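You operate a simulated robot arm through the tools that you are given. There is no shell and no other tool. Be economical: measure what you need, move in short steps, check, and stop when the job is done.

Carry out the task below with a simulated two-armed robot. There is one attempt and no reset: what you move stays moved.

TASK
Top up the oil tank to MAX from the green rim cylinder, through the funnel.
Fine: then put the cylinder back, stand the funnel in its holder and shut the filler cap. Spill nothing. Set down upright: green rim cylinder.

It is judged by the outcome, as a careful person would: the job done as asked, and still so three seconds after it is handed in. It fails if anything else is knocked over, pushed out of place, dropped, spilled or broken. A push-on lid holds only when it is set on centred and level and pressed home; a screw cap is set on level and turned clockwise until tight.

THE ROBOT
Two 7-joint arms with fingered hands on one trunk, on a base that drives. Base frame: it is fixed to the floor where the robot stands at the start and does not move with it; the origin is under the middle of the robot, x ahead of it, y to its left, z up. Lengths are in cm, angles in rad, forces in N, time in s.
The left shoulder is at the start at [7, 15.4, 117.2], the right one opposite. With the tool pointing down near the work surface each hand reaches from about 10 to 68 cm from the robot's upright axis, wherever it stands, measured 20 degrees to its own side. Places, roughly: filler cap [70, -10, 90]; filler neck [70, -10, 80]; funnel holder [50, 10, 50]; sight glass [60, -10, 70]. Payload 3.9 kg a hand.
Tool frame (each hand has its own): the origin (TCP) lies between the finger pads and is the grasp point; the fingertips stand 3 cm ahead of it; z points along the fingers, y is the line along which they close. Largest opening 10.4 cm; the body of the gripper starts 3.5 cm behind the TCP. The gripper is a hand of 4 fingers: y runs from the thumb to the fingers, the wrist lies at [-1.7, -10.4, -17.8] in the tool frame, and closing takes about 1.5 s.
Orientation is told as [roll, pitch, yaw] about the base's x, y, z axes, in that order, counted from this pose: with the fingers straight down and the wrist toward the robot, the tool's x, y and z point along [0, 1, 0], [1, 0, 0] and [0, 0, -1] of the base frame.

THE INTERFACE
- The arms move only by the tool step_arm. It takes "left_moves", "right_moves" or both (then of equal length, played together; a hand with none holds still); each is a list that holds one entry, the list of rows, each a list of 6 numbers: the shift along the tool's x, y, z in cm, then the turn, a rotation vector about the tool's x, y, z in rad. In form: [[[x, y, z, rx, ry, rz], ...]]. A call has 1 to 8 rows; each row shifts and turns the commanded pose from where the row before left it, along the tool's axes as they then stand. "left_jaw" and "right_jaw" are, for a hand that has rows, the opening in per cent of the stroke, from 0 (shut) to 100 (fully open), set as the call begins (left out, the last holds). Each row takes 0.2 s and may step no farther than 5 cm and 0.15 rad from the row before; otherwise, or with a gripper value out of range, the whole call is refused. A pose out of reach is approached as far as the arm can. The call stops where the force on the tool passes 40 N (or 10 N more than at its start, if that is more) or the arm is blocked; 0.2 s more then pass. Each finger travels about 7.2 cm/s and halts on what it meets, pressing with about 30 N; the grip force reading is that of the motor and also rises with nothing between the fingers. The clock runs only during rows and for 0.2 s after the last one: add rows that do not move to give the fingers time. The reply holds the time, the measured pose of the TCP, the force on the tool along the base axes, the opening and the grip force, in the units named above and with some noise, with the torque about the TCP (base axes, N m) and any sound that the robot's microphone picked up.
- Cameras (640 x 400 px; columns grow to the right, rows downward): "scene" is now at [13.86, 0.17, 140.27]; the picture's right is [0.04, -1.00, 0.00], its down [-0.56, -0.02, -0.83] and it looks along [0.82, 0.04, -0.56] (base axes); focal length 219 px, centre (320, 200). "left" rides on the left gripper at [-6.6, -9, -12.6] in its tool frame; the picture's right is [-0.78, -0.30, 0.56], its down [0.57, -0.70, 0.42] and it looks along [0.26, 0.65, 0.71] (tool axes); focal length 275 px, centre (320, 200). "right" rides on the right gripper at [6.6, -9, -12.6] in its tool frame; the picture's right is [-0.78, 0.30, -0.56], its down [-0.57, -0.70, 0.42] and it looks along [-0.26, 0.65, 0.71] (tool axes); focal length 275 px, centre (320, 200). There is no depth. A picture from a camera that has moved, and an enlarged one, comes with that camera's place and axes in the base frame and with its lens.
- camera(camera): a new picture of that camera. It takes no simulated time.
- lift_body(by): slides the trunk up (or, below 0, down) by that many cm; the arms and the scene camera ride with it, the base frame stays. It gives what a move gives, with no picture.
- roll_base(legs): drives the robot by 1 to 6 legs, each [ahead, turn to the left] in cm and rad, along the robot's own axes; the way and the turn of a leg run together, so that a leg with both is an arc; at most 150 cm and 3.142 rad a leg. The arms and the cameras ride along, it lands a little off, and it stops where it bumps. It gives what a move gives.
- grasp_type(shape, hand): the hand has 4 fingers and takes this shape, open, in about a second: jaw (thumb against the fingers, like two jaws); tri (thumb and two fingers); tip (a fingertip pinch); poke (one finger out to press); point (the index stretched); flat (the hand flat); cup (the hand cupped); fist (a fist). The gripper value then closes the fingers along that shape, each until it touches; the sizes above hold for jaw. It gives what a move gives, with no picture.
- turn_head(pan, tilt): turns the head with the scene camera to pan (to the left, within 1.501 rad either way) and tilt (down, from -0.506 to 1.204), counted from straight ahead of the robot. It gives what a move gives.
- close_up(camera, box): a new picture of the part [left, top, right, bottom] of that camera's present view, enlarged. It takes no simulated time.
- hand_in(): hands the job in; it is judged then, once.

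Work in short steps. Places have to be worked out from the pictures, the camera data and where the tool is seen: move nearer, look again, correct. Check each grasp and each placing, and mend what went wrong. You have 120 turns and 88 pictures in all, those below and enlarged ones among them. Open the grippers and draw the arms clear of the work before you hand the job in, unless the task says otherwise; then end with one line.

The tools are called after "Emit:" as name(argument=value, ...) on one line, values as JSON. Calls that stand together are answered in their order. step_arm: Moves the arms, as the interface text tells. Its arguments: {"type":"object","properties":{"left_moves":{"type":"array"},"left_jaw":{"type":"number"},"right_moves":{"type":"array"},"right_jaw":{"type":"number"}},"required":[]} The other tools are called the same way: lift_body (by) slides the trunk up or down; grasp_type (shape, hand) gives the hand a shape; roll_base (legs) drives the base; turn_head (pan, tilt) turns the head that bears the scene camera; camera (camera) takes a picture; close_up (camera, box) takes an enlarged picture of a part of a camera's view; hand_in () hands the job in.

At the start:

```text
t: 0.0
left_tool_pos: [56.95, 20.8, 124.85]
left_ee_rot: [0.0, -0.002, -0.001]
left_force: [-0.1, -0.2, -0.7]
left_moment: [0.0, 0.01, 0.01]
left_width: 10.37
left_grasp_force: 0.0
left_shape: jaw
right_tool_pos: [50.02, -19.28, 124.8]
right_ee_rot: [0.001, -0.001, 0.0]
right_force: [-0.6, 0.2, 0.9]
right_moment: [-0.02, -0.01, -0.01]
right_width: 10.32
right_grasp_force: 0.1
right_shape: jaw
trunk travel left (down, up): [-62.5, 31.5]
robot x, y, heading: [-0.33, -0.08, -0.002]
head pan, tilt: [0.044, 0.6]
```

scene: 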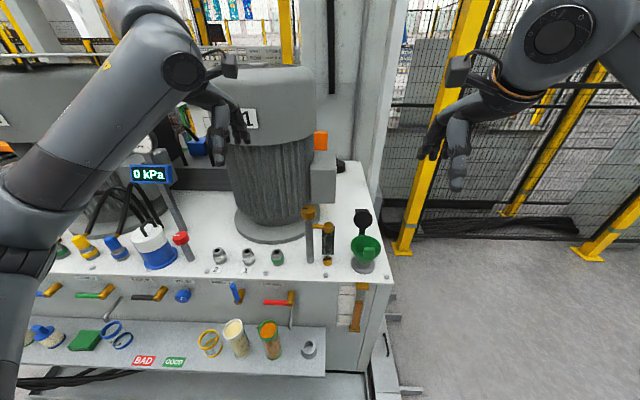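
right: 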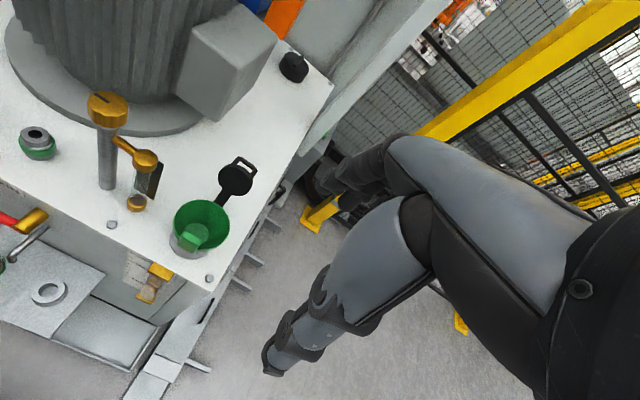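
left: 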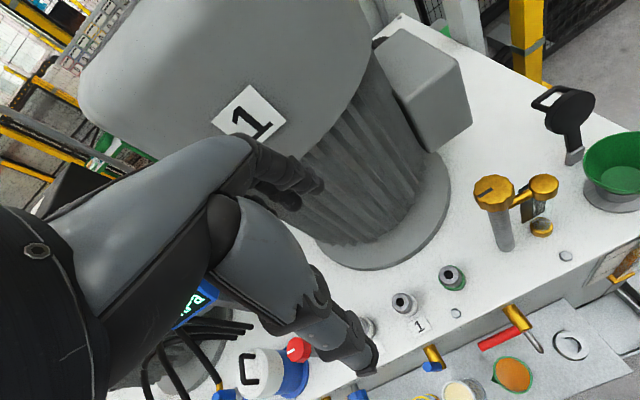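

The picture shows a green funnel already in the filler neck, an open black cap behind it, and two cylinders on the lower shelf. I'll enlarge these areas.

Emit:
close_up(camera="scene", box=[180, 290, 340, 390])

Emit:
close_up(camera="scene", box=[280, 190, 420, 340])

```text
4.00 times, centred on (260, 340) of scene
camera zoom: at [13.86, 0.17, 140.27], right [0.04, -1.0, 0.0], down [-0.56, -0.02, -0.83], along [0.82, 0.04, -0.56], focal length 875 px, centre (560, -360)
```

zoom: 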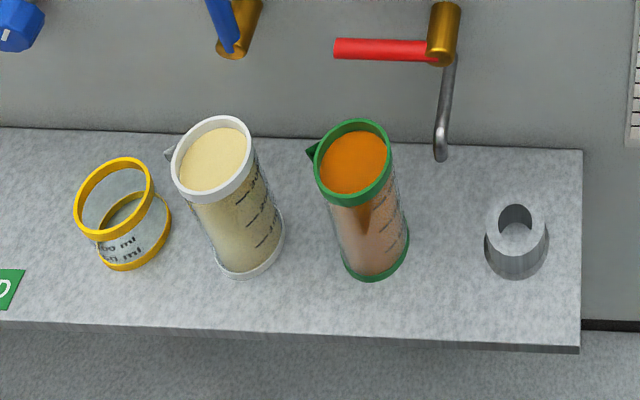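

```text
2.67 times, centred on (350, 265) of scene
camera zoom: at [13.86, 0.17, 140.27], right [0.04, -1.0, 0.0], down [-0.56, -0.02, -0.83], along [0.82, 0.04, -0.56], focal length 584 px, centre (240, 27)
```

zoom: 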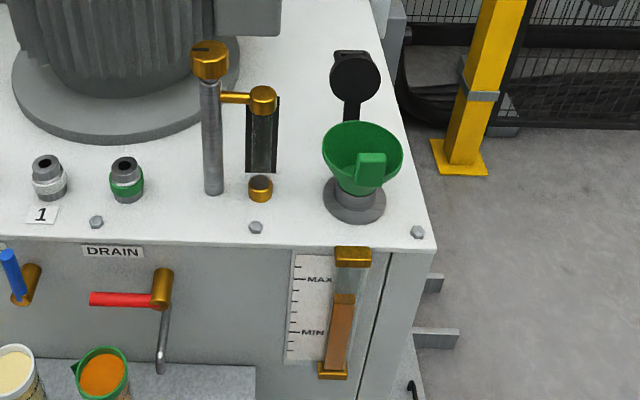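

The green-rim cylinder stands at about (47.8, 18.9) on the shelf, with its rim near z 66 and its spout toward +y. I plan a left-hand side grasp. First I'll retract both hands and begin turning the left one.

Emit:
step_arm(left_moves=[[[0, -3, 0, 0, 0, 0], [0, -3, 0, 0, 0, 0], [0, -3, 0, 0, 0, 0], [0, -3, 0, 0, 0, 0], [0, 0, 0, 0, 0, 0]]], right_moves=[[[-2, -3, 0, 0, 0, 0], [-2, -3, 0, 0, 0, 0], [-2, -3, 0, 0, 0, 0], [-2, -3, 0, 0, 0, 0], [-2, -3, 0, 0, 0, 0]]])

Emit:
step_arm(left_moves=[[[0, 0, 0, -0.0863, -0.0863, -0.0863], [0, 0, 0, -0.0863, -0.0863, -0.0863], [0, 0, 0, -0.0863, -0.0863, -0.0863], [0, 0, 0, -0.0863, -0.0863, -0.0863], [0, 0, 0, -0.0863, -0.0863, -0.0863], [0, 0, 0, -0.0863, -0.0863, -0.0863], [0, 0, 0, -0.0863, -0.0863, -0.0863]]])

Emit:
step_arm(left_moves=[[[0, 0, 0, -0.0863, -0.0863, -0.0863], [0, 0, 0, -0.0863, -0.0863, -0.0863], [0, 0, 0, -0.0863, -0.0863, -0.0863], [0, 0, 0, -0.0863, -0.0863, -0.0863], [0, 0, 0, -0.0863, -0.0863, -0.0863], [0, 0, 0, -0.0863, -0.0863, -0.0863], [0, 0, 0, -0.0863, -0.0863, -0.0863]]])

Emit:
camera(camera="scene")

```text
t: 1.2
left_tool_pos: [45.03, 20.7, 124.82]
left_ee_rot: [0.001, 0.0, 0.0]
left_force: [-0.2, -0.3, 0.6]
left_moment: [0.04, 0.0, 0.02]
left_width: 10.38
left_grasp_force: 0.1
left_shape: jaw
right_tool_pos: [35.0, -29.52, 125.2]
right_ee_rot: [0.001, -0.001, 0.0]
right_force: [0.0, 0.0, -0.6]
right_moment: [-0.01, -0.04, 0.0]
right_width: 10.38
right_grasp_force: 0.1
right_shape: jaw
trunk travel left (down, up): [-62.5, 31.5]
robot x, y, heading: [-0.21, -0.13, -0.001]
head pan, tilt: [0.044, 0.6]
```

```text
t: 2.8
left_tool_pos: [49.48, 20.38, 127.49]
left_ee_rot: [-0.74, -0.333, 0.745]
left_force: [-0.1, 0.4, -0.2]
left_moment: [-0.02, 0.03, 0.01]
left_width: 10.37
left_grasp_force: 0.0
left_shape: jaw
left hand out of reach, approached as far as the arm can: row 3, 4, 5, 6, 7
right_tool_pos: [35.1, -29.37, 125.21]
right_ee_rot: [0.002, 0.002, 0.0]
right_force: [1.0, 0.9, 0.2]
right_moment: [0.03, -0.03, 0.0]
right_width: 10.39
right_grasp_force: 0.1
right_shape: jaw
trunk travel left (down, up): [-62.5, 31.5]
robot x, y, heading: [0.21, 0.01, 0.001]
head pan, tilt: [0.044, 0.6]
```

```text
t: 4.4
left_tool_pos: [49.45, 20.43, 127.54]
left_ee_rot: [-1.536, -0.028, 1.545]
left_force: [0.5, -0.2, 0.2]
left_moment: [-0.02, 0.0, 0.01]
left_width: 10.36
left_grasp_force: 0.1
left_shape: jaw
right_tool_pos: [34.97, -29.38, 125.05]
right_ee_rot: [0.002, 0.001, 0.0]
right_force: [1.5, -0.3, -1.0]
right_moment: [0.06, 0.02, -0.01]
right_width: 10.35
right_grasp_force: 0.1
right_shape: jaw
trunk travel left (down, up): [-62.5, 31.5]
robot x, y, heading: [0.35, 0.12, 0.005]
head pan, tilt: [0.044, 0.6]
```

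```text
82 pictures are left
camera scene: at [13.85, 0.05, 140.28], right [0.04, -1.0, 0.0], down [-0.56, -0.02, -0.83], along [0.82, 0.04, -0.56], focal length 219 px, centre (320, 200)
```

scene: 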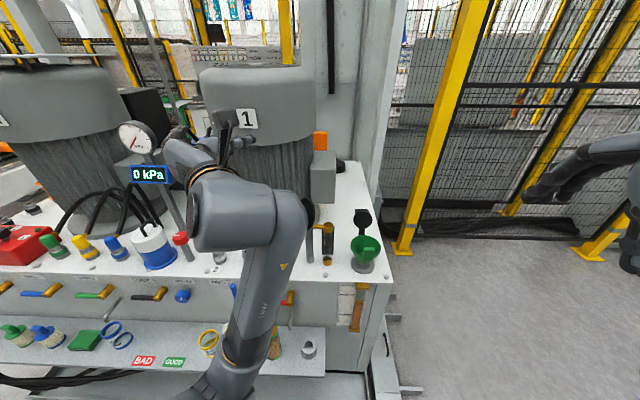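

The left hand now points forward at (49.5, 20.4, 127.5), close to its near limit. I'll lower the trunk so the hand works below the shoulder.

Emit:
lift_body(by=-28)

Emit:
step_arm(left_moves=[[[3, 0, 0, 0, 0, 0], [3, 0, -1, 0, 0, 0], [3, 0, -2, 0, 0, 0], [3, 0, -2, 0, 0, 0], [3, 0, -2, 0, 0, 0], [3, 0, -2, 0, 0, 0]]])

Emit:
camera(camera="left")

Emit:
camera(camera="scene")

```text
t: 7.2
left_tool_pos: [49.39, 20.48, 99.58]
left_ee_rot: [-1.535, -0.03, 1.544]
left_force: [0.1, 0.0, -0.4]
left_moment: [0.02, -0.01, 0.01]
left_width: 10.4
left_grasp_force: 0.2
left_shape: jaw
right_tool_pos: [35.05, -29.3, 97.09]
right_ee_rot: [0.001, 0.001, 0.0]
right_force: [-0.6, 0.8, 0.4]
right_moment: [-0.01, 0.03, -0.02]
right_width: 10.36
right_grasp_force: 0.1
right_shape: jaw
trunk travel left (down, up): [-34.5, 59.5]
robot x, y, heading: [-0.05, -0.04, -0.002]
head pan, tilt: [0.044, 0.6]
```

```text
t: 8.6
left_tool_pos: [40.59, 20.88, 80.77]
left_ee_rot: [-1.505, -0.055, 1.538]
left_force: [-0.2, 0.0, -0.4]
left_moment: [0.04, -0.01, -0.01]
left_width: 10.36
left_grasp_force: 0.1
left_shape: jaw
right_tool_pos: [34.99, -29.23, 97.12]
right_ee_rot: [-0.001, 0.001, 0.0]
right_force: [-0.3, 0.1, -0.5]
right_moment: [0.04, -0.01, 0.0]
right_width: 10.37
right_grasp_force: 0.1
right_shape: jaw
trunk travel left (down, up): [-34.5, 59.5]
robot x, y, heading: [-0.01, -0.15, 0.002]
head pan, tilt: [0.044, 0.6]
```

```text
81 pictures are left
camera left: at [28.22, 11.92, 87.67], right [0.6, -0.35, 0.72], down [0.36, -0.68, -0.64], along [0.72, 0.64, -0.28], focal length 275 px, centre (320, 200)
```

left: 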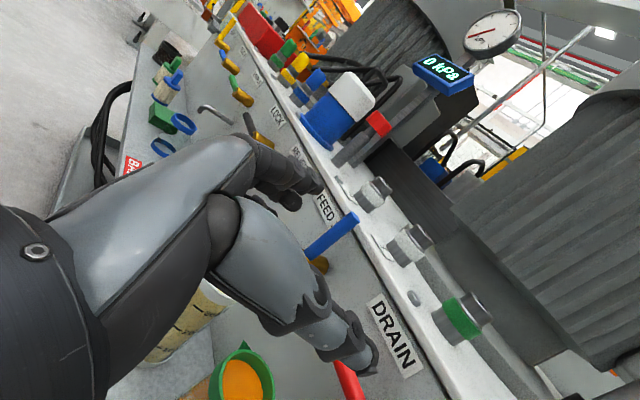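

```text
80 pictures are left
camera scene: at [13.77, 0.2, 112.29], right [0.04, -1.0, 0.0], down [-0.56, -0.02, -0.83], along [0.83, 0.04, -0.56], focal length 219 px, centre (320, 200)
```

scene: 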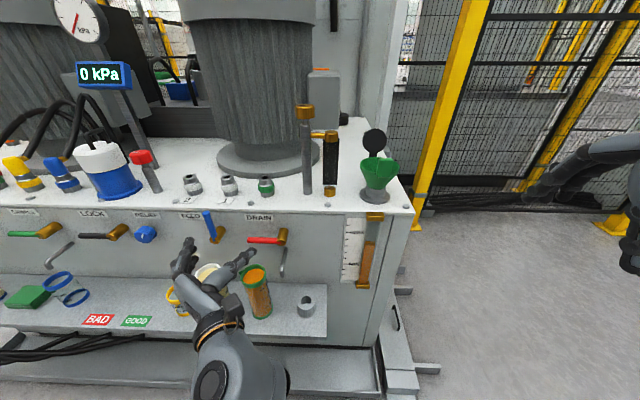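

The head now sees the shelf well from the lowered height. I'll take zooms to localise the cylinder and the holder, and to read the sight glass and funnel.

Emit:
close_up(camera="scene", box=[160, 220, 340, 340])

Emit:
close_up(camera="scene", box=[290, 110, 440, 310])

```text
3.33 times, centred on (250, 280) of scene
camera zoom: at [13.77, 0.2, 112.29], right [0.04, -1.0, 0.0], down [-0.56, -0.02, -0.83], along [0.83, 0.04, -0.56], focal length 729 px, centre (553, -67)
```

zoom: 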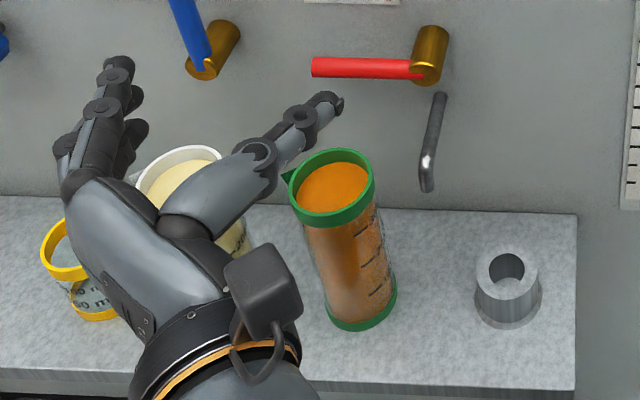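

```text
2.00 times, centred on (365, 210) of scene
camera zoom: at [13.77, 0.2, 112.29], right [0.04, -1.0, 0.0], down [-0.56, -0.02, -0.83], along [0.83, 0.04, -0.56], focal length 438 px, centre (230, 180)
```

zoom: 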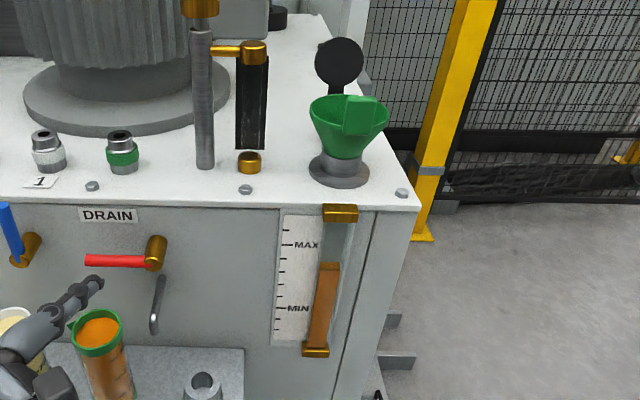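

By triangulation the cylinder is at about (47.4, 18.6), from z 49 to 66.5, with the spout at roughly 78° azimuth. I'll drop the hand to z 58 in front of the shelf, yaw it -0.2 and part-close to 80%, which keeps the fingers clear of the white cylinder.

Emit:
step_arm(left_moves=[[[3, 0, -0.8, 0, 0, 0], [3, 0, -0.8, 0, 0, 0], [3, 0, -0.8, 0, 0, 0], [3, 0, -0.8, 0, 0, 0], [3, 0, -0.6, 0, 0, 0], [3, 0, 0, 0, 0, 0], [3, 0, 0, 0.1, 0, 0], [2, 0, 0, 0.1, 0, 0]]], left_jaw=80)

Emit:
camera(camera="scene")

Emit:
camera(camera="left")

```text
t: 10.4
left_tool_pos: [37.27, 21.79, 73.08]
left_ee_rot: [-1.533, -0.029, 1.543]
left_force: [0.1, -0.6, 0.1]
left_moment: [-0.02, 0.01, -0.01]
left_width: 8.35
left_grasp_force: 0.2
left_shape: jaw
left hand out of reach, approached as far as the arm can: row 4, 5, 6, 7, 8
right_tool_pos: [35.04, -29.23, 97.13]
right_ee_rot: [0.0, -0.001, -0.002]
right_force: [0.7, 0.1, -0.5]
right_moment: [0.02, 0.0, 0.01]
right_width: 10.39
right_grasp_force: 0.0
right_shape: jaw
trunk travel left (down, up): [-34.5, 59.5]
robot x, y, heading: [-0.05, 0.03, 0.002]
head pan, tilt: [0.044, 0.6]
```

```text
77 pictures are left
camera scene: at [13.84, 0.16, 112.28], right [0.04, -1.0, 0.0], down [-0.56, -0.02, -0.83], along [0.82, 0.04, -0.56], focal length 219 px, centre (320, 200)
```

scene: 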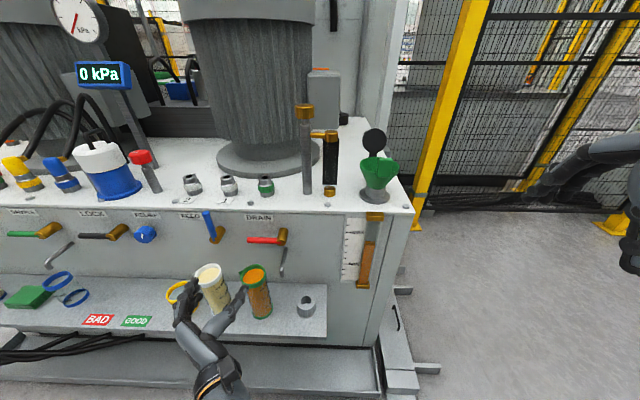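

```text
76 pictures are left
camera left: at [24.75, 12.95, 79.8], right [0.58, -0.33, 0.75], down [0.38, -0.69, -0.61], along [0.72, 0.64, -0.27], focal length 275 px, centre (320, 200)
```

left: 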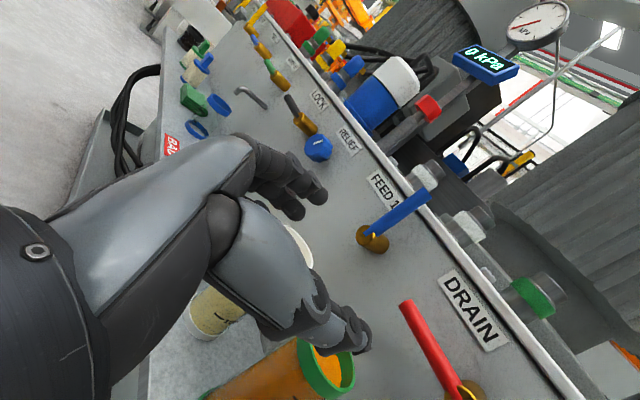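

The arm is folded too close to the body. I'll back the base 14 cm to gain room, then go down.

Emit:
roll_base(legs=[[-14, 0]])

Emit:
step_arm(left_moves=[[[0, 0, 3, 0, 0, 0], [3, 0, 3, 0, 0, 0], [3, 0, 2, 0.1, 0, 0], [3, 0, 2, 0.1, 0, 0], [3, 0, 0, 0, 0, 0], [2, 0, 0, 0, 0, 0], [0, 0, 0, 0, 0, 0]]])

Emit:
camera(camera="scene")

```text
t: 11.8
left_tool_pos: [23.08, 21.76, 73.13]
left_ee_rot: [-1.532, -0.031, 1.547]
left_force: [-0.2, 0.0, 0.4]
left_moment: [-0.01, 0.01, -0.02]
left_width: 8.34
left_grasp_force: 0.1
left_shape: jaw
right_tool_pos: [20.98, -29.07, 97.19]
right_ee_rot: [0.0, -0.002, 0.004]
right_force: [0.1, 0.8, 0.7]
right_moment: [0.03, 0.01, 0.0]
right_width: 10.39
right_grasp_force: 0.0
right_shape: jaw
trunk travel left (down, up): [-34.5, 59.5]
robot x, y, heading: [-14.31, 0.06, 0.002]
head pan, tilt: [0.044, 0.6]
```

```text
t: 13.4
left_tool_pos: [29.74, 21.61, 64.07]
left_ee_rot: [-1.327, 0.019, 1.449]
left_force: [0.0, -0.6, -0.7]
left_moment: [-0.01, 0.02, 0.02]
left_width: 8.33
left_grasp_force: 0.1
left_shape: jaw
left hand out of reach, approached as far as the arm can: row 3, 4, 5
right_tool_pos: [20.96, -29.18, 97.18]
right_ee_rot: [0.0, -0.001, 0.004]
right_force: [0.8, 0.2, 1.0]
right_moment: [0.0, 0.0, 0.0]
right_width: 10.38
right_grasp_force: 0.0
right_shape: jaw
trunk travel left (down, up): [-34.5, 59.5]
robot x, y, heading: [-13.91, 0.14, 0.004]
head pan, tilt: [0.044, 0.6]
```

```text
75 pictures are left
camera scene: at [-0.2, 0.19, 112.28], right [0.05, -1.0, 0.0], down [-0.56, -0.03, -0.83], along [0.82, 0.04, -0.56], focal length 219 px, centre (320, 200)
```

scene: 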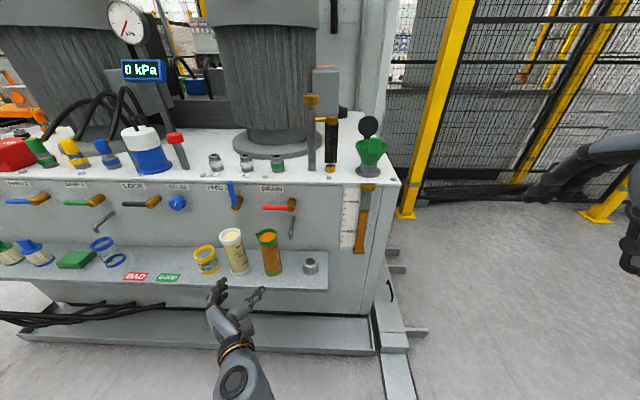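

The wrist can't hold the hand level this far below the shoulder. I'll lower the trunk another 18 cm, then bring the hand up and level.

Emit:
lift_body(by=-18)

Emit:
step_arm(left_moves=[[[-3, 0, 1, 0, 0, 0], [-3, 0, 1, 0, 0, 0], [-3, 0, 1, 0, 0, 0], [-2, 0, 1, 0, 0, 0], [0, 0, 0, 0, 0, 0]]])

```text
t: 15.4
left_tool_pos: [29.67, 21.54, 46.06]
left_ee_rot: [-1.328, 0.02, 1.449]
left_force: [-0.7, 0.2, 0.4]
left_moment: [0.01, 0.02, -0.01]
left_width: 8.34
left_grasp_force: 0.1
left_shape: jaw
right_tool_pos: [21.19, -29.12, 79.13]
right_ee_rot: [0.001, 0.0, 0.004]
right_force: [0.4, 0.0, 0.0]
right_moment: [0.02, -0.01, 0.0]
right_width: 10.41
right_grasp_force: 0.0
right_shape: jaw
trunk travel left (down, up): [-16.5, 77.5]
robot x, y, heading: [-14.11, -0.15, -0.004]
head pan, tilt: [0.044, 0.6]
```

```text
t: 16.6
left_tool_pos: [36.1, 21.2, 55.37]
left_ee_rot: [-1.314, -0.006, 1.441]
left_force: [0.0, 0.0, -0.7]
left_moment: [0.02, 0.0, -0.01]
left_width: 8.33
left_grasp_force: 0.1
left_shape: jaw
right_tool_pos: [21.1, -29.32, 79.21]
right_ee_rot: [0.0, 0.0, 0.005]
right_force: [0.2, 0.4, -0.3]
right_moment: [0.05, 0.02, 0.02]
right_width: 10.38
right_grasp_force: 0.1
right_shape: jaw
trunk travel left (down, up): [-16.5, 77.5]
robot x, y, heading: [-13.8, 0.07, -0.001]
head pan, tilt: [0.044, 0.6]
```

Now I'll level the fingers with -0.26 about tool y, finish the yaw, and come up to z 58.

Emit:
step_arm(left_moves=[[[-1, 0, 0.3, 0.035, -0.13, 0], [-1, 0, 0.3, 0.035, -0.13, 0], [0, 0, 0, 0, 0, 0], [0, 0, 0, 0, 0, 0]]])

Emit:
camera(camera="left")

Emit:
turn_head(pan=0.15, tilt=0.65)

Emit:
camera(camera="scene")

```text
t: 17.6
left_tool_pos: [37.19, 21.07, 57.72]
left_ee_rot: [-1.59, 0.028, 1.38]
left_force: [-0.2, 0.2, 0.0]
left_moment: [0.01, 0.02, -0.01]
left_width: 8.33
left_grasp_force: 0.0
left_shape: jaw
right_tool_pos: [21.11, -29.19, 79.12]
right_ee_rot: [0.001, 0.001, 0.003]
right_force: [0.2, -0.5, 0.5]
right_moment: [0.05, -0.03, 0.01]
right_width: 10.39
right_grasp_force: 0.0
right_shape: jaw
trunk travel left (down, up): [-16.5, 77.5]
robot x, y, heading: [-14.08, 0.03, -0.0]
head pan, tilt: [0.044, 0.6]
```

```text
74 pictures are left
camera left: at [23.06, 14.85, 64.18], right [0.48, -0.37, 0.79], down [0.29, -0.79, -0.54], along [0.83, 0.49, -0.27], focal length 275 px, centre (320, 200)
```

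left: 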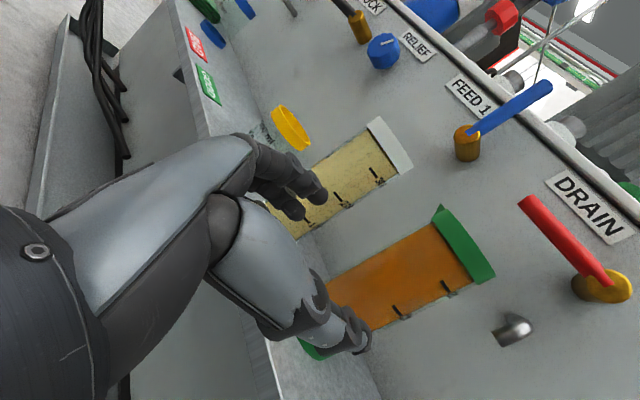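

```text
t: 18.2
left_tool_pos: [37.16, 21.09, 57.74]
left_ee_rot: [-1.592, 0.029, 1.38]
left_force: [-0.1, 0.4, -0.2]
left_moment: [0.0, 0.01, 0.01]
left_width: 8.33
left_grasp_force: 0.2
left_shape: jaw
right_tool_pos: [21.07, -29.18, 79.18]
right_ee_rot: [0.0, 0.0, 0.004]
right_force: [-0.9, 0.1, 0.4]
right_moment: [-0.01, -0.02, 0.01]
right_width: 10.36
right_grasp_force: 0.0
right_shape: jaw
trunk travel left (down, up): [-16.5, 77.5]
robot x, y, heading: [-13.79, -0.05, -0.0]
head pan, tilt: [0.15, 0.649]
```

```text
73 pictures are left
camera scene: at [-0.45, 1.09, 93.84], right [0.15, -0.99, 0.0], down [-0.6, -0.09, -0.8], along [0.79, 0.12, -0.6], focal length 219 px, centre (320, 200)
```

scene: 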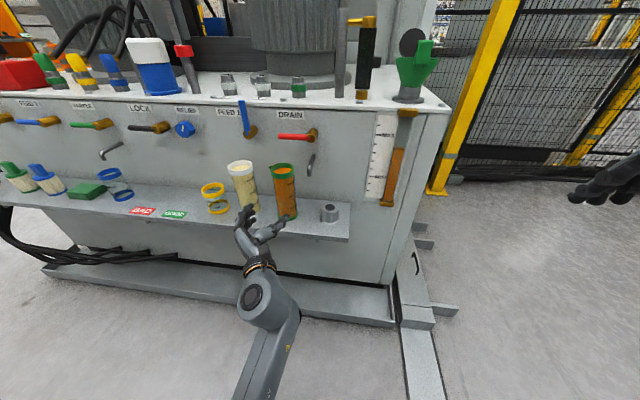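

The hand is level at (37.2, 21.1, 57.7), and the cylinder axis is at y≈18.3. I'll advance 6 cm along the fingers with a small y correction and check.

Emit:
step_arm(left_moves=[[[0, -0.7, 1, 0, 0, 0], [0, 0, 2, 0, 0, 0], [0, 0, 2, 0, 0, 0], [0, 0, 1, 0, 0, 0], [0, 0, 0, 0, 0, 0]]])

Emit:
camera(camera="left")

Emit:
close_up(camera="scene", box=[190, 120, 350, 270])

```text
t: 19.4
left_tool_pos: [42.86, 19.52, 56.88]
left_ee_rot: [-1.568, -0.018, 1.376]
left_force: [0.3, -0.3, 0.0]
left_moment: [-0.02, -0.04, 0.0]
left_width: 8.34
left_grasp_force: 0.0
left_shape: jaw
right_tool_pos: [21.05, -29.24, 79.11]
right_ee_rot: [0.001, 0.001, 0.004]
right_force: [0.7, -1.0, -0.2]
right_moment: [-0.03, -0.05, 0.0]
right_width: 10.39
right_grasp_force: 0.0
right_shape: jaw
trunk travel left (down, up): [-16.5, 77.5]
robot x, y, heading: [-14.14, 0.01, 0.001]
head pan, tilt: [0.15, 0.649]
```

```text
72 pictures are left
camera left: at [28.74, 13.09, 63.33], right [0.49, -0.41, 0.77], down [0.28, -0.76, -0.59], along [0.83, 0.5, -0.26], focal length 275 px, centre (320, 200)
```

left: 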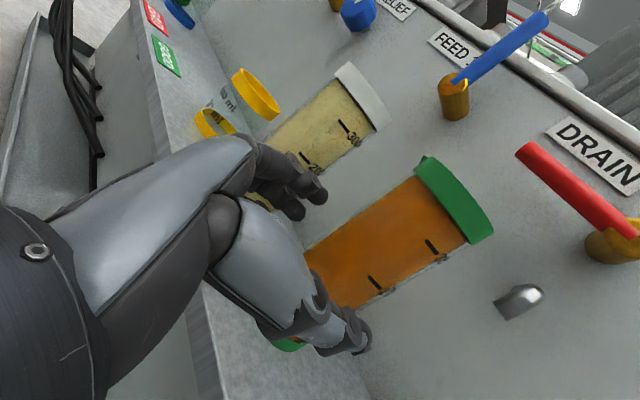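

```text
2.67 times, centred on (270, 195) of scene
camera zoom: at [-0.45, 1.09, 93.84], right [0.15, -0.99, 0.0], down [-0.6, -0.09, -0.8], along [0.79, 0.12, -0.6], focal length 584 px, centre (453, 213)
```

zoom: 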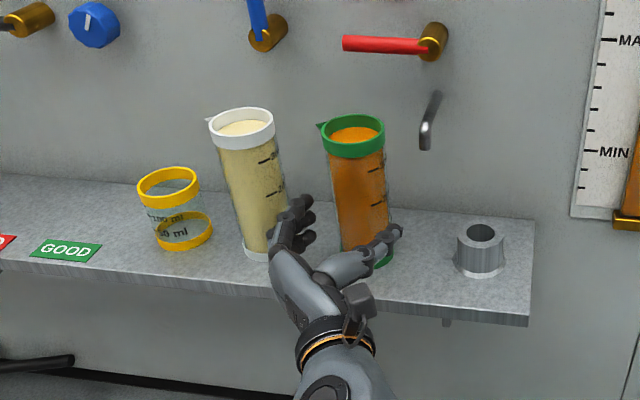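

The cylinder lies between the fingers with the white one clear. I'll advance the last 3.7 cm with a slight shift toward the thumb side.

Emit:
step_arm(left_moves=[[[0, -0.4, 1.3, 0, 0, 0], [0, 0, 1.2, 0, 0, 0], [0, 0, 1.2, 0, 0, 0], [0, 0, 0, 0, 0, 0]]])

Emit:
camera(camera="left")

Emit:
close_up(camera="scene", box=[210, 140, 330, 240])

```text
t: 20.4
left_tool_pos: [46.17, 19.14, 56.8]
left_ee_rot: [-1.561, -0.036, 1.381]
left_force: [0.0, 0.1, 0.4]
left_moment: [0.03, 0.02, 0.03]
left_width: 8.33
left_grasp_force: 0.0
left_shape: jaw
right_tool_pos: [20.99, -29.13, 79.21]
right_ee_rot: [0.0, 0.001, 0.005]
right_force: [0.4, -0.4, -0.2]
right_moment: [-0.02, 0.0, -0.01]
right_width: 10.38
right_grasp_force: 0.0
right_shape: jaw
trunk travel left (down, up): [-16.5, 77.5]
robot x, y, heading: [-13.83, 0.09, 0.006]
head pan, tilt: [0.15, 0.649]
```

```text
70 pictures are left
camera left: at [32.3, 12.42, 63.04], right [0.49, -0.42, 0.76], down [0.29, -0.75, -0.6], along [0.82, 0.51, -0.25], focal length 275 px, centre (320, 200)
```

left: 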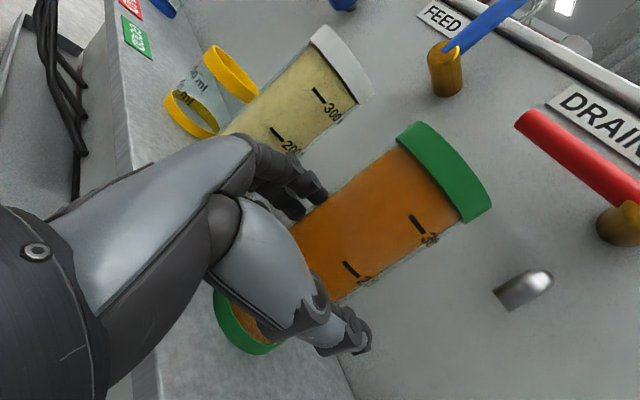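

```text
4.00 times, centred on (270, 190) of scene
camera zoom: at [-0.45, 1.09, 93.84], right [0.15, -0.99, 0.0], down [-0.6, -0.09, -0.8], along [0.79, 0.12, -0.6], focal length 875 px, centre (520, 240)
```

zoom: 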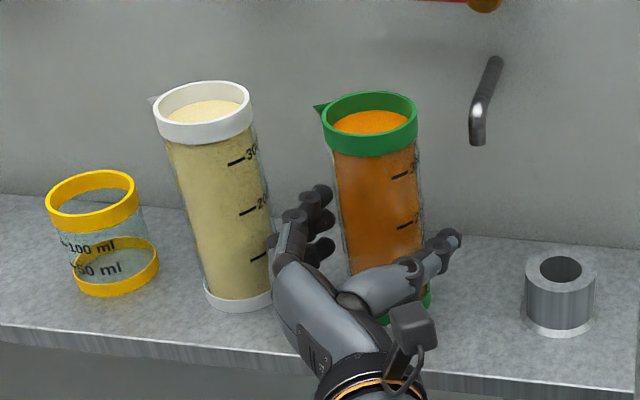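

The cylinder sits just ahead of TCP. I'll go 1 cm further, shift 0.5 cm toward the thumb, then close in stages.

Emit:
step_arm(left_moves=[[[0, -0.5, 0.5, 0, 0, 0], [0, 0, 0.6, 0, 0, 0], [0, 0, 0, 0, 0, 0]]])

Emit:
step_arm(left_moves=[[[0, 0, 0, 0, 0, 0], [0, 0, 0, 0, 0, 0], [0, 0, 0, 0, 0, 0], [0, 0, 0, 0, 0, 0], [0, 0, 0, 0, 0, 0], [0, 0, 0, 0, 0, 0]]], left_jaw=45)

Emit:
close_up(camera="scene", box=[210, 140, 330, 240])

```text
t: 21.2
left_tool_pos: [47.2, 18.69, 56.78]
left_ee_rot: [-1.562, -0.044, 1.384]
left_force: [0.4, -0.1, 0.1]
left_moment: [-0.01, -0.02, 0.0]
left_width: 8.35
left_grasp_force: 0.0
left_shape: jaw
right_tool_pos: [21.09, -29.17, 79.22]
right_ee_rot: [0.0, 0.001, 0.002]
right_force: [0.0, -0.6, -0.2]
right_moment: [0.02, -0.03, -0.02]
right_width: 10.36
right_grasp_force: 0.1
right_shape: jaw
trunk travel left (down, up): [-16.5, 77.5]
robot x, y, heading: [-13.98, 0.27, 0.002]
head pan, tilt: [0.15, 0.649]
```

```text
t: 22.6
left_tool_pos: [47.28, 18.63, 57.24]
left_ee_rot: [-1.569, -0.044, 1.385]
left_force: [-0.1, -0.1, -3.2]
left_moment: [0.04, 0.0, 0.01]
left_width: 4.68
left_grasp_force: 30.0
left_shape: jaw
right_tool_pos: [21.08, -29.28, 79.16]
right_ee_rot: [0.0, 0.001, 0.003]
right_force: [0.4, -0.3, 0.4]
right_moment: [0.01, -0.03, 0.0]
right_width: 10.38
right_grasp_force: 0.0
right_shape: jaw
trunk travel left (down, up): [-16.5, 77.5]
robot x, y, heading: [-14.25, -0.12, 0.008]
head pan, tilt: [0.15, 0.649]
```

```text
4.00 times, centred on (270, 190) of scene
camera zoom: at [-0.41, 1.11, 93.83], right [0.15, -0.99, 0.0], down [-0.6, -0.09, -0.8], along [0.79, 0.12, -0.61], focal length 875 px, centre (520, 240)
```

zoom: 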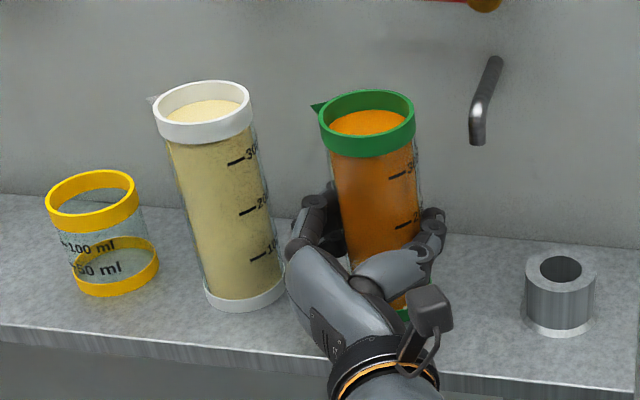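

The grip is holding at 30 N with the cylinder centred. I'll tighten further and lift 3 cm to check.

Emit:
step_arm(left_moves=[[[0, 0, 0, 0, 0, 0], [0, 0, 0, 0, 0, 0], [-0.5, 0, 0, 0, 0, 0], [-1, 0, 0, 0, 0, 0], [-1.5, 0, 0, 0, 0, 0], [0, 0, 0, 0, 0, 0]]], left_jaw=25)

Emit:
close_up(camera="scene", box=[210, 140, 330, 240])

```text
t: 24.0
left_tool_pos: [47.28, 19.46, 59.84]
left_ee_rot: [-1.553, -0.092, 1.388]
left_force: [-0.8, -0.4, -3.7]
left_moment: [-0.03, 0.01, -0.03]
left_width: 4.67
left_grasp_force: 29.5
left_shape: jaw
right_tool_pos: [21.17, -29.08, 79.17]
right_ee_rot: [0.0, -0.001, 0.004]
right_force: [-0.3, -0.2, -0.1]
right_moment: [-0.01, 0.0, -0.01]
right_width: 10.36
right_grasp_force: 0.2
right_shape: jaw
trunk travel left (down, up): [-16.5, 77.5]
robot x, y, heading: [-14.27, 0.09, -0.003]
head pan, tilt: [0.15, 0.649]
```

```text
4.00 times, centred on (270, 190) of scene
camera zoom: at [-0.41, 1.11, 93.83], right [0.15, -0.99, 0.0], down [-0.6, -0.09, -0.8], along [0.79, 0.12, -0.6], focal length 875 px, centre (520, 240)
```

zoom: 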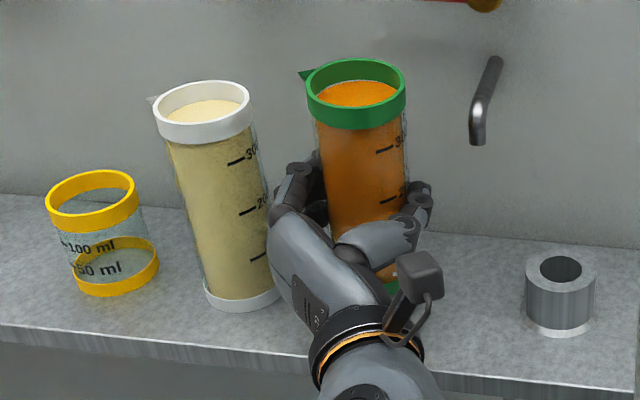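

It lifted cleanly but leans slightly left from wrist drift. I'll back it out of the shelf slowly, correcting the roll.

Emit:
step_arm(left_moves=[[[0, -0.4, -0.7, 0, 0, 0.02], [0, -0.4, -1.2, 0, 0, 0.02], [0, -0.4, -1.5, 0, 0, 0.02], [0, -0.4, -1.5, 0.02, 0, 0.02], [0, -0.4, -1.5, 0.02, 0, 0], [0, -0.4, -1.2, 0.02, 0, 0], [0, -0.2, -0.6, 0.02, 0, 0], [0, 0, 0, 0, 0, 0]]])

Emit:
camera(camera="scene")

```text
t: 25.8
left_tool_pos: [38.94, 16.44, 61.15]
left_ee_rot: [-1.585, -0.099, 1.294]
left_force: [0.0, 0.3, -3.7]
left_moment: [-0.03, 0.0, 0.07]
left_width: 4.64
left_grasp_force: 29.9
left_shape: jaw
right_tool_pos: [21.05, -29.12, 79.19]
right_ee_rot: [0.001, 0.002, 0.003]
right_force: [0.1, -0.2, -0.3]
right_moment: [-0.01, 0.01, 0.01]
right_width: 10.39
right_grasp_force: 0.0
right_shape: jaw
trunk travel left (down, up): [-16.5, 77.5]
robot x, y, heading: [-13.94, 0.2, -0.001]
head pan, tilt: [0.15, 0.649]
```

```text
66 pictures are left
camera scene: at [-0.42, 1.1, 93.83], right [0.15, -0.99, 0.0], down [-0.6, -0.09, -0.8], along [0.79, 0.12, -0.6], focal length 219 px, centre (320, 200)
```

scene: 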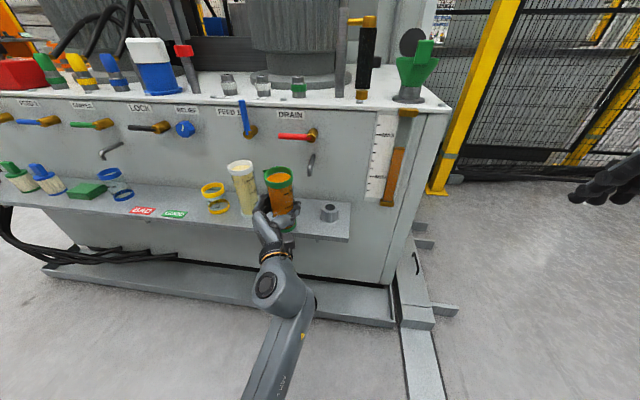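

I'll zoom in on the funnel and cap to see the tab and cap geometry before planning the pour.

Emit:
close_up(camera="scene", box=[360, 10, 480, 110])

Emit:
close_up(camera="scene", box=[230, 140, 350, 240])

```text
4.00 times, centred on (420, 60) of scene
camera zoom: at [-0.42, 1.1, 93.83], right [0.15, -0.99, 0.0], down [-0.6, -0.09, -0.8], along [0.79, 0.12, -0.6], focal length 875 px, centre (-80, 760)
```

zoom: 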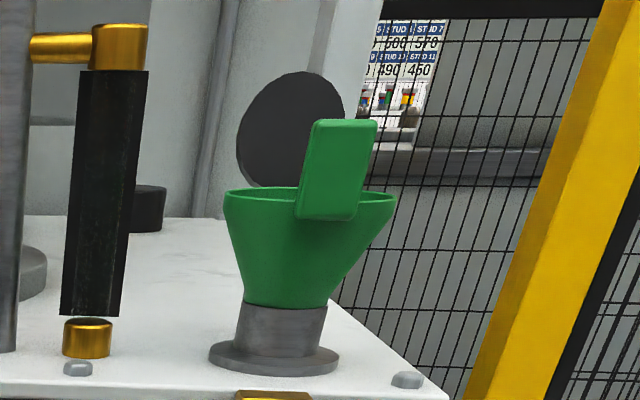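

```text
4.00 times, centred on (290, 190) of scene
camera zoom: at [-0.42, 1.1, 93.83], right [0.15, -0.99, 0.0], down [-0.6, -0.09, -0.8], along [0.79, 0.12, -0.6], focal length 875 px, centre (440, 240)
```

zoom: 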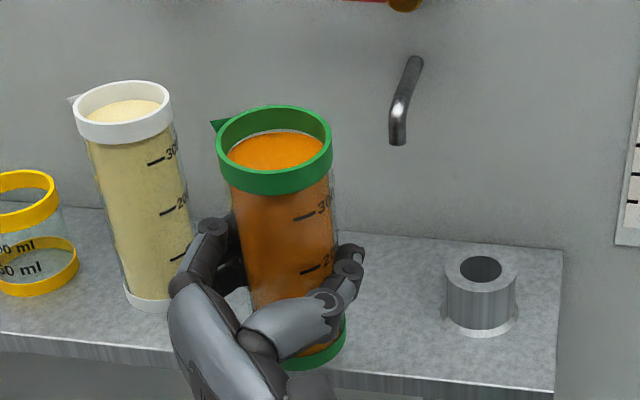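

The tab rises about 4.5 cm above the funnel rim (z≈90) on the robot side, and the funnel centre is at about (62, -11.7). I'll pour over it from the front-right with the lip kept above the tab. Now I'll yaw the hand right while drawing back, keeping the cylinder upright.

Emit:
step_arm(left_moves=[[[0, -1, 0, 0.08, 0, 0], [0, -1.3, 0, 0.12, 0, 0], [0, -1.3, 0, 0.13, 0, 0], [0, -1.3, 0, 0.13, 0, 0], [0, -1.3, 0, 0.13, 0, 0], [0, -1, 0, 0.1, 0, 0], [0, 0, 0, 0.08, 0, 0], [0, 0, 0, 0, 0, 0]]])

```text
t: 27.6
left_tool_pos: [35.28, 10.63, 60.36]
left_ee_rot: [-1.543, -0.047, 0.528]
left_force: [-0.8, 0.1, -4.1]
left_moment: [-0.02, 0.03, 0.02]
left_width: 4.65
left_grasp_force: 29.9
left_shape: jaw
right_tool_pos: [21.0, -29.16, 79.23]
right_ee_rot: [-0.001, 0.0, 0.005]
right_force: [-0.4, 0.9, -0.7]
right_moment: [0.0, 0.0, 0.0]
right_width: 10.4
right_grasp_force: 0.1
right_shape: jaw
trunk travel left (down, up): [-16.5, 77.5]
robot x, y, heading: [-13.95, 0.09, 0.001]
head pan, tilt: [0.15, 0.649]
```

The cylinder is level at yaw -1.04. Now I'll raise the trunk 36 cm.

Emit:
lift_body(by=36)

Emit:
turn_head(pan=-0.1, tilt=0.6)

Emit:
camera(camera="scene")

Emit:
camera(camera="right")

```text
t: 31.1
left_tool_pos: [35.23, 10.43, 96.33]
left_ee_rot: [-1.543, -0.048, 0.53]
left_force: [0.1, 0.0, -4.3]
left_moment: [0.0, -0.03, 0.02]
left_width: 4.63
left_grasp_force: 30.0
left_shape: jaw
right_tool_pos: [21.0, -29.22, 115.15]
right_ee_rot: [0.0, -0.002, 0.003]
right_force: [-1.0, 0.1, 0.1]
right_moment: [-0.01, 0.02, 0.0]
right_width: 10.36
right_grasp_force: 0.0
right_shape: jaw
trunk travel left (down, up): [-52.5, 41.5]
robot x, y, heading: [-13.84, 0.15, -0.003]
head pan, tilt: [0.15, 0.649]
```

```text
t: 31.9
left_tool_pos: [35.22, 10.53, 96.27]
left_ee_rot: [-1.544, -0.049, 0.53]
left_force: [-0.2, -0.7, -2.8]
left_moment: [-0.01, 0.0, 0.01]
left_width: 4.6
left_grasp_force: 29.6
left_shape: jaw
right_tool_pos: [21.11, -29.17, 115.01]
right_ee_rot: [0.001, 0.0, 0.004]
right_force: [0.3, -0.5, 0.4]
right_moment: [0.03, 0.0, 0.02]
right_width: 10.37
right_grasp_force: 0.0
right_shape: jaw
trunk travel left (down, up): [-52.5, 41.5]
robot x, y, heading: [-13.83, 0.07, -0.001]
head pan, tilt: [-0.099, 0.6]
```

```text
63 pictures are left
camera scene: at [-0.19, -1.06, 130.26], right [-0.1, -1.0, 0.0], down [-0.56, 0.05, -0.82], along [0.82, -0.08, -0.57], focal length 219 px, centre (320, 200)
```

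scene: 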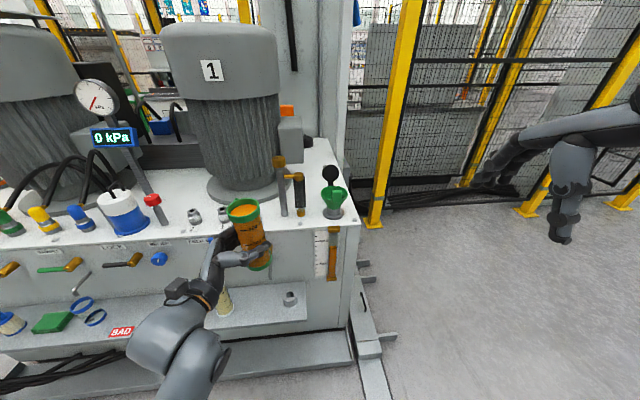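

```text
62 pictures are left
camera right: at [12.01, -22.64, 127.77], right [0.3, -0.78, 0.56], down [-0.7, -0.57, -0.42], along [0.65, -0.26, -0.71], focal length 275 px, centre (320, 200)
```

right: 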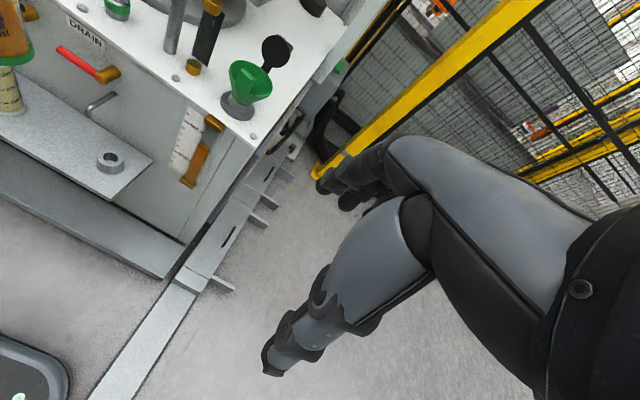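

The right camera confirms the funnel centre at about (61.7, -12) with its rim at z≈90, and it also sees the sight glass. I'll carry the cylinder smoothly toward the pour spot in front-right of the funnel.

Emit:
step_arm(left_moves=[[[0, 0, 1, 0, 0, 0], [0, 0, 2, 0, 0, 0], [0, -0.2, 2.8, 0, 0, 0], [0, -0.3, 3, 0, 0, 0], [0, -0.3, 3, 0, 0, 0], [0, 0, 2.5, 0, 0, 0], [0, 0, 1.7, 0, 0, 0], [0, 0, 0.8, 0, 0, 0]]])

Emit:
step_arm(left_moves=[[[0, 0, 1, 0, 0, 0], [0, 0, 2, 0, 0, 0], [0, -0.2, 2.8, 0, 0, 0], [0, -0.3, 2.8, 0, 0, 0], [0, 0, 2.3, 0, 0, 0], [0, 0, 1.3, 0, 0, 0], [0, 0, 0.6, 0, 0, 0], [0, 0, 0, 0, 0, 0]]])

Emit:
camera(camera="right")

Emit:
camera(camera="scene")

```text
t: 33.5
left_tool_pos: [41.58, -1.39, 90.36]
left_ee_rot: [-1.376, -0.117, 0.496]
left_force: [0.3, -0.8, -3.6]
left_moment: [0.03, 0.02, 0.0]
left_width: 4.59
left_grasp_force: 29.9
left_shape: jaw
right_tool_pos: [21.17, -29.22, 115.13]
right_ee_rot: [0.0, 0.002, 0.003]
right_force: [0.6, -0.6, 0.4]
right_moment: [0.02, 0.0, 0.02]
right_width: 10.39
right_grasp_force: 0.0
right_shape: jaw
trunk travel left (down, up): [-52.5, 41.5]
robot x, y, heading: [-14.16, -0.1, 0.002]
head pan, tilt: [-0.099, 0.6]
stopped in row 7 (left hand): the arm was blocked; the commanded pose is now the measured one
```

```text
t: 34.3
left_tool_pos: [42.93, -2.71, 83.0]
left_ee_rot: [-1.191, -0.189, 0.451]
left_force: [0.6, 0.0, -4.3]
left_moment: [0.02, 0.02, -0.02]
left_width: 4.58
left_grasp_force: 29.6
left_shape: jaw
right_tool_pos: [21.05, -29.17, 115.14]
right_ee_rot: [-0.002, 0.002, 0.004]
right_force: [0.3, 0.5, 0.3]
right_moment: [-0.03, -0.01, 0.01]
right_width: 10.37
right_grasp_force: 0.0
right_shape: jaw
trunk travel left (down, up): [-52.5, 41.5]
robot x, y, heading: [-14.11, -0.34, 0.001]
head pan, tilt: [-0.099, 0.6]
stopped in row 4 (left hand): the arm was blocked; the commanded pose is now the measured one
```

```text
61 pictures are left
camera right: at [12.07, -22.67, 127.76], right [0.3, -0.78, 0.56], down [-0.7, -0.57, -0.42], along [0.65, -0.26, -0.71], focal length 275 px, centre (320, 200)
```

right: 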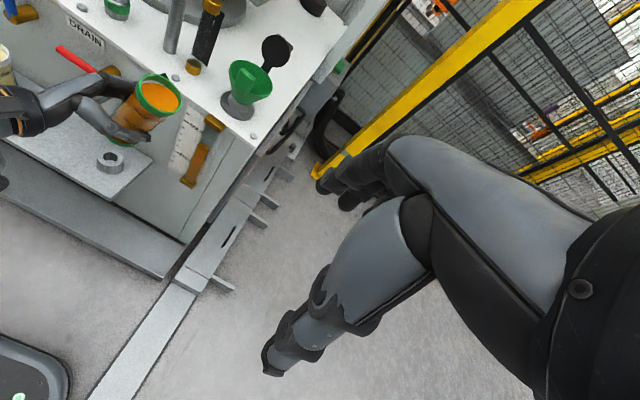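

```text
60 pictures are left
camera scene: at [-0.13, -1.09, 130.26], right [-0.1, -1.0, 0.0], down [-0.56, 0.05, -0.82], along [0.82, -0.08, -0.57], focal length 219 px, centre (320, 200)
```

scene: 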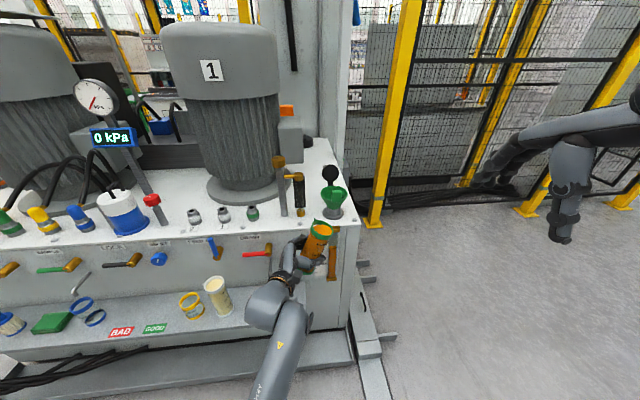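

The arm hit a joint limit and the cylinder has tilted about 24°, so I'll immediately back up along the path and level it.

Emit:
step_arm(left_moves=[[[-0.5, 0, -1, 0, -0.05, 0.02], [-1, 0, -2, 0, -0.1, 0.03], [-1, 0, -2, 0, -0.1, 0.04], [-1, 0, -2, 0, -0.08, 0.04], [0, 0, -2, 0, -0.05, 0.04], [0, 0, -1, 0, 0, 0], [0, 0, 0, 0, 0, 0]]])

Emit:
close_up(camera="right", box=[0, 0, 320, 200])

```text
t: 35.9
left_tool_pos: [38.24, 4.78, 88.24]
left_ee_rot: [-1.571, -0.353, 0.424]
left_force: [0.4, 0.3, -4.2]
left_moment: [0.01, -0.01, 0.0]
left_width: 4.6
left_grasp_force: 30.3
left_shape: jaw
right_tool_pos: [21.19, -29.24, 115.25]
right_ee_rot: [0.001, 0.0, 0.003]
right_force: [0.3, -0.5, 0.1]
right_moment: [0.0, -0.02, -0.02]
right_width: 10.34
right_grasp_force: 0.0
right_shape: jaw
trunk travel left (down, up): [-52.5, 41.5]
robot x, y, heading: [-13.57, 0.1, 0.006]
head pan, tilt: [-0.099, 0.6]
```

```text
2.00 times, centred on (160, 100) of right
camera zoom: at [12.03, -22.66, 127.77], right [0.3, -0.78, 0.56], down [-0.7, -0.57, -0.42], along [0.65, -0.26, -0.71], focal length 551 px, centre (640, 400)
```

zoom: 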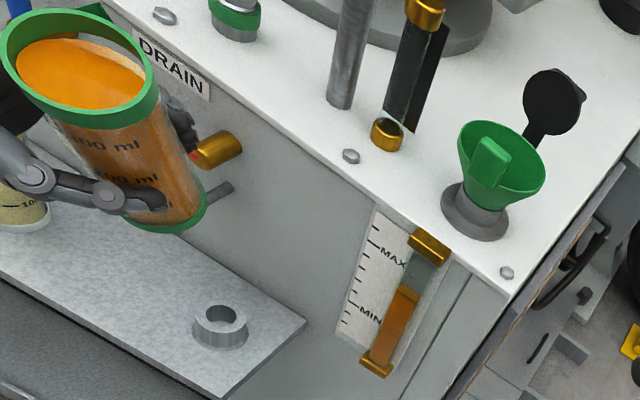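

The pitch sign shows my earlier roll corrections went the wrong way. The fix is negative rotation about tool z, so I'll level now.

Emit:
step_arm(left_moves=[[[0, 0, 0, 0, 0, -0.06], [0, 0, 0, 0, 0, -0.1], [0, 0, 0, 0, 0, -0.1], [0, 0, 0, 0, 0, -0.09], [0, 0, 0, 0, 0, 0]]])

Emit:
camera(camera="scene")

```text
t: 37.1
left_tool_pos: [38.24, 4.66, 88.35]
left_ee_rot: [-1.569, -0.004, 0.423]
left_force: [-0.7, -0.4, -4.1]
left_moment: [0.0, 0.04, 0.0]
left_width: 4.62
left_grasp_force: 30.0
left_shape: jaw
right_tool_pos: [21.14, -29.17, 115.16]
right_ee_rot: [0.0, -0.002, 0.004]
right_force: [-1.4, -1.0, -0.9]
right_moment: [0.0, -0.02, 0.0]
right_width: 10.37
right_grasp_force: 0.2
right_shape: jaw
trunk travel left (down, up): [-52.5, 41.5]
robot x, y, heading: [-14.47, 0.13, 0.002]
head pan, tilt: [-0.099, 0.6]
```

```text
58 pictures are left
camera scene: at [-0.18, -1.06, 130.26], right [-0.1, -1.0, 0.0], down [-0.56, 0.05, -0.82], along [0.82, -0.08, -0.57], focal length 219 px, centre (320, 200)
```

scene: 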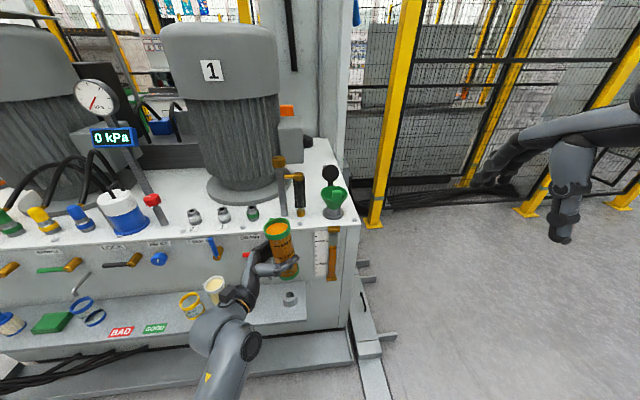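

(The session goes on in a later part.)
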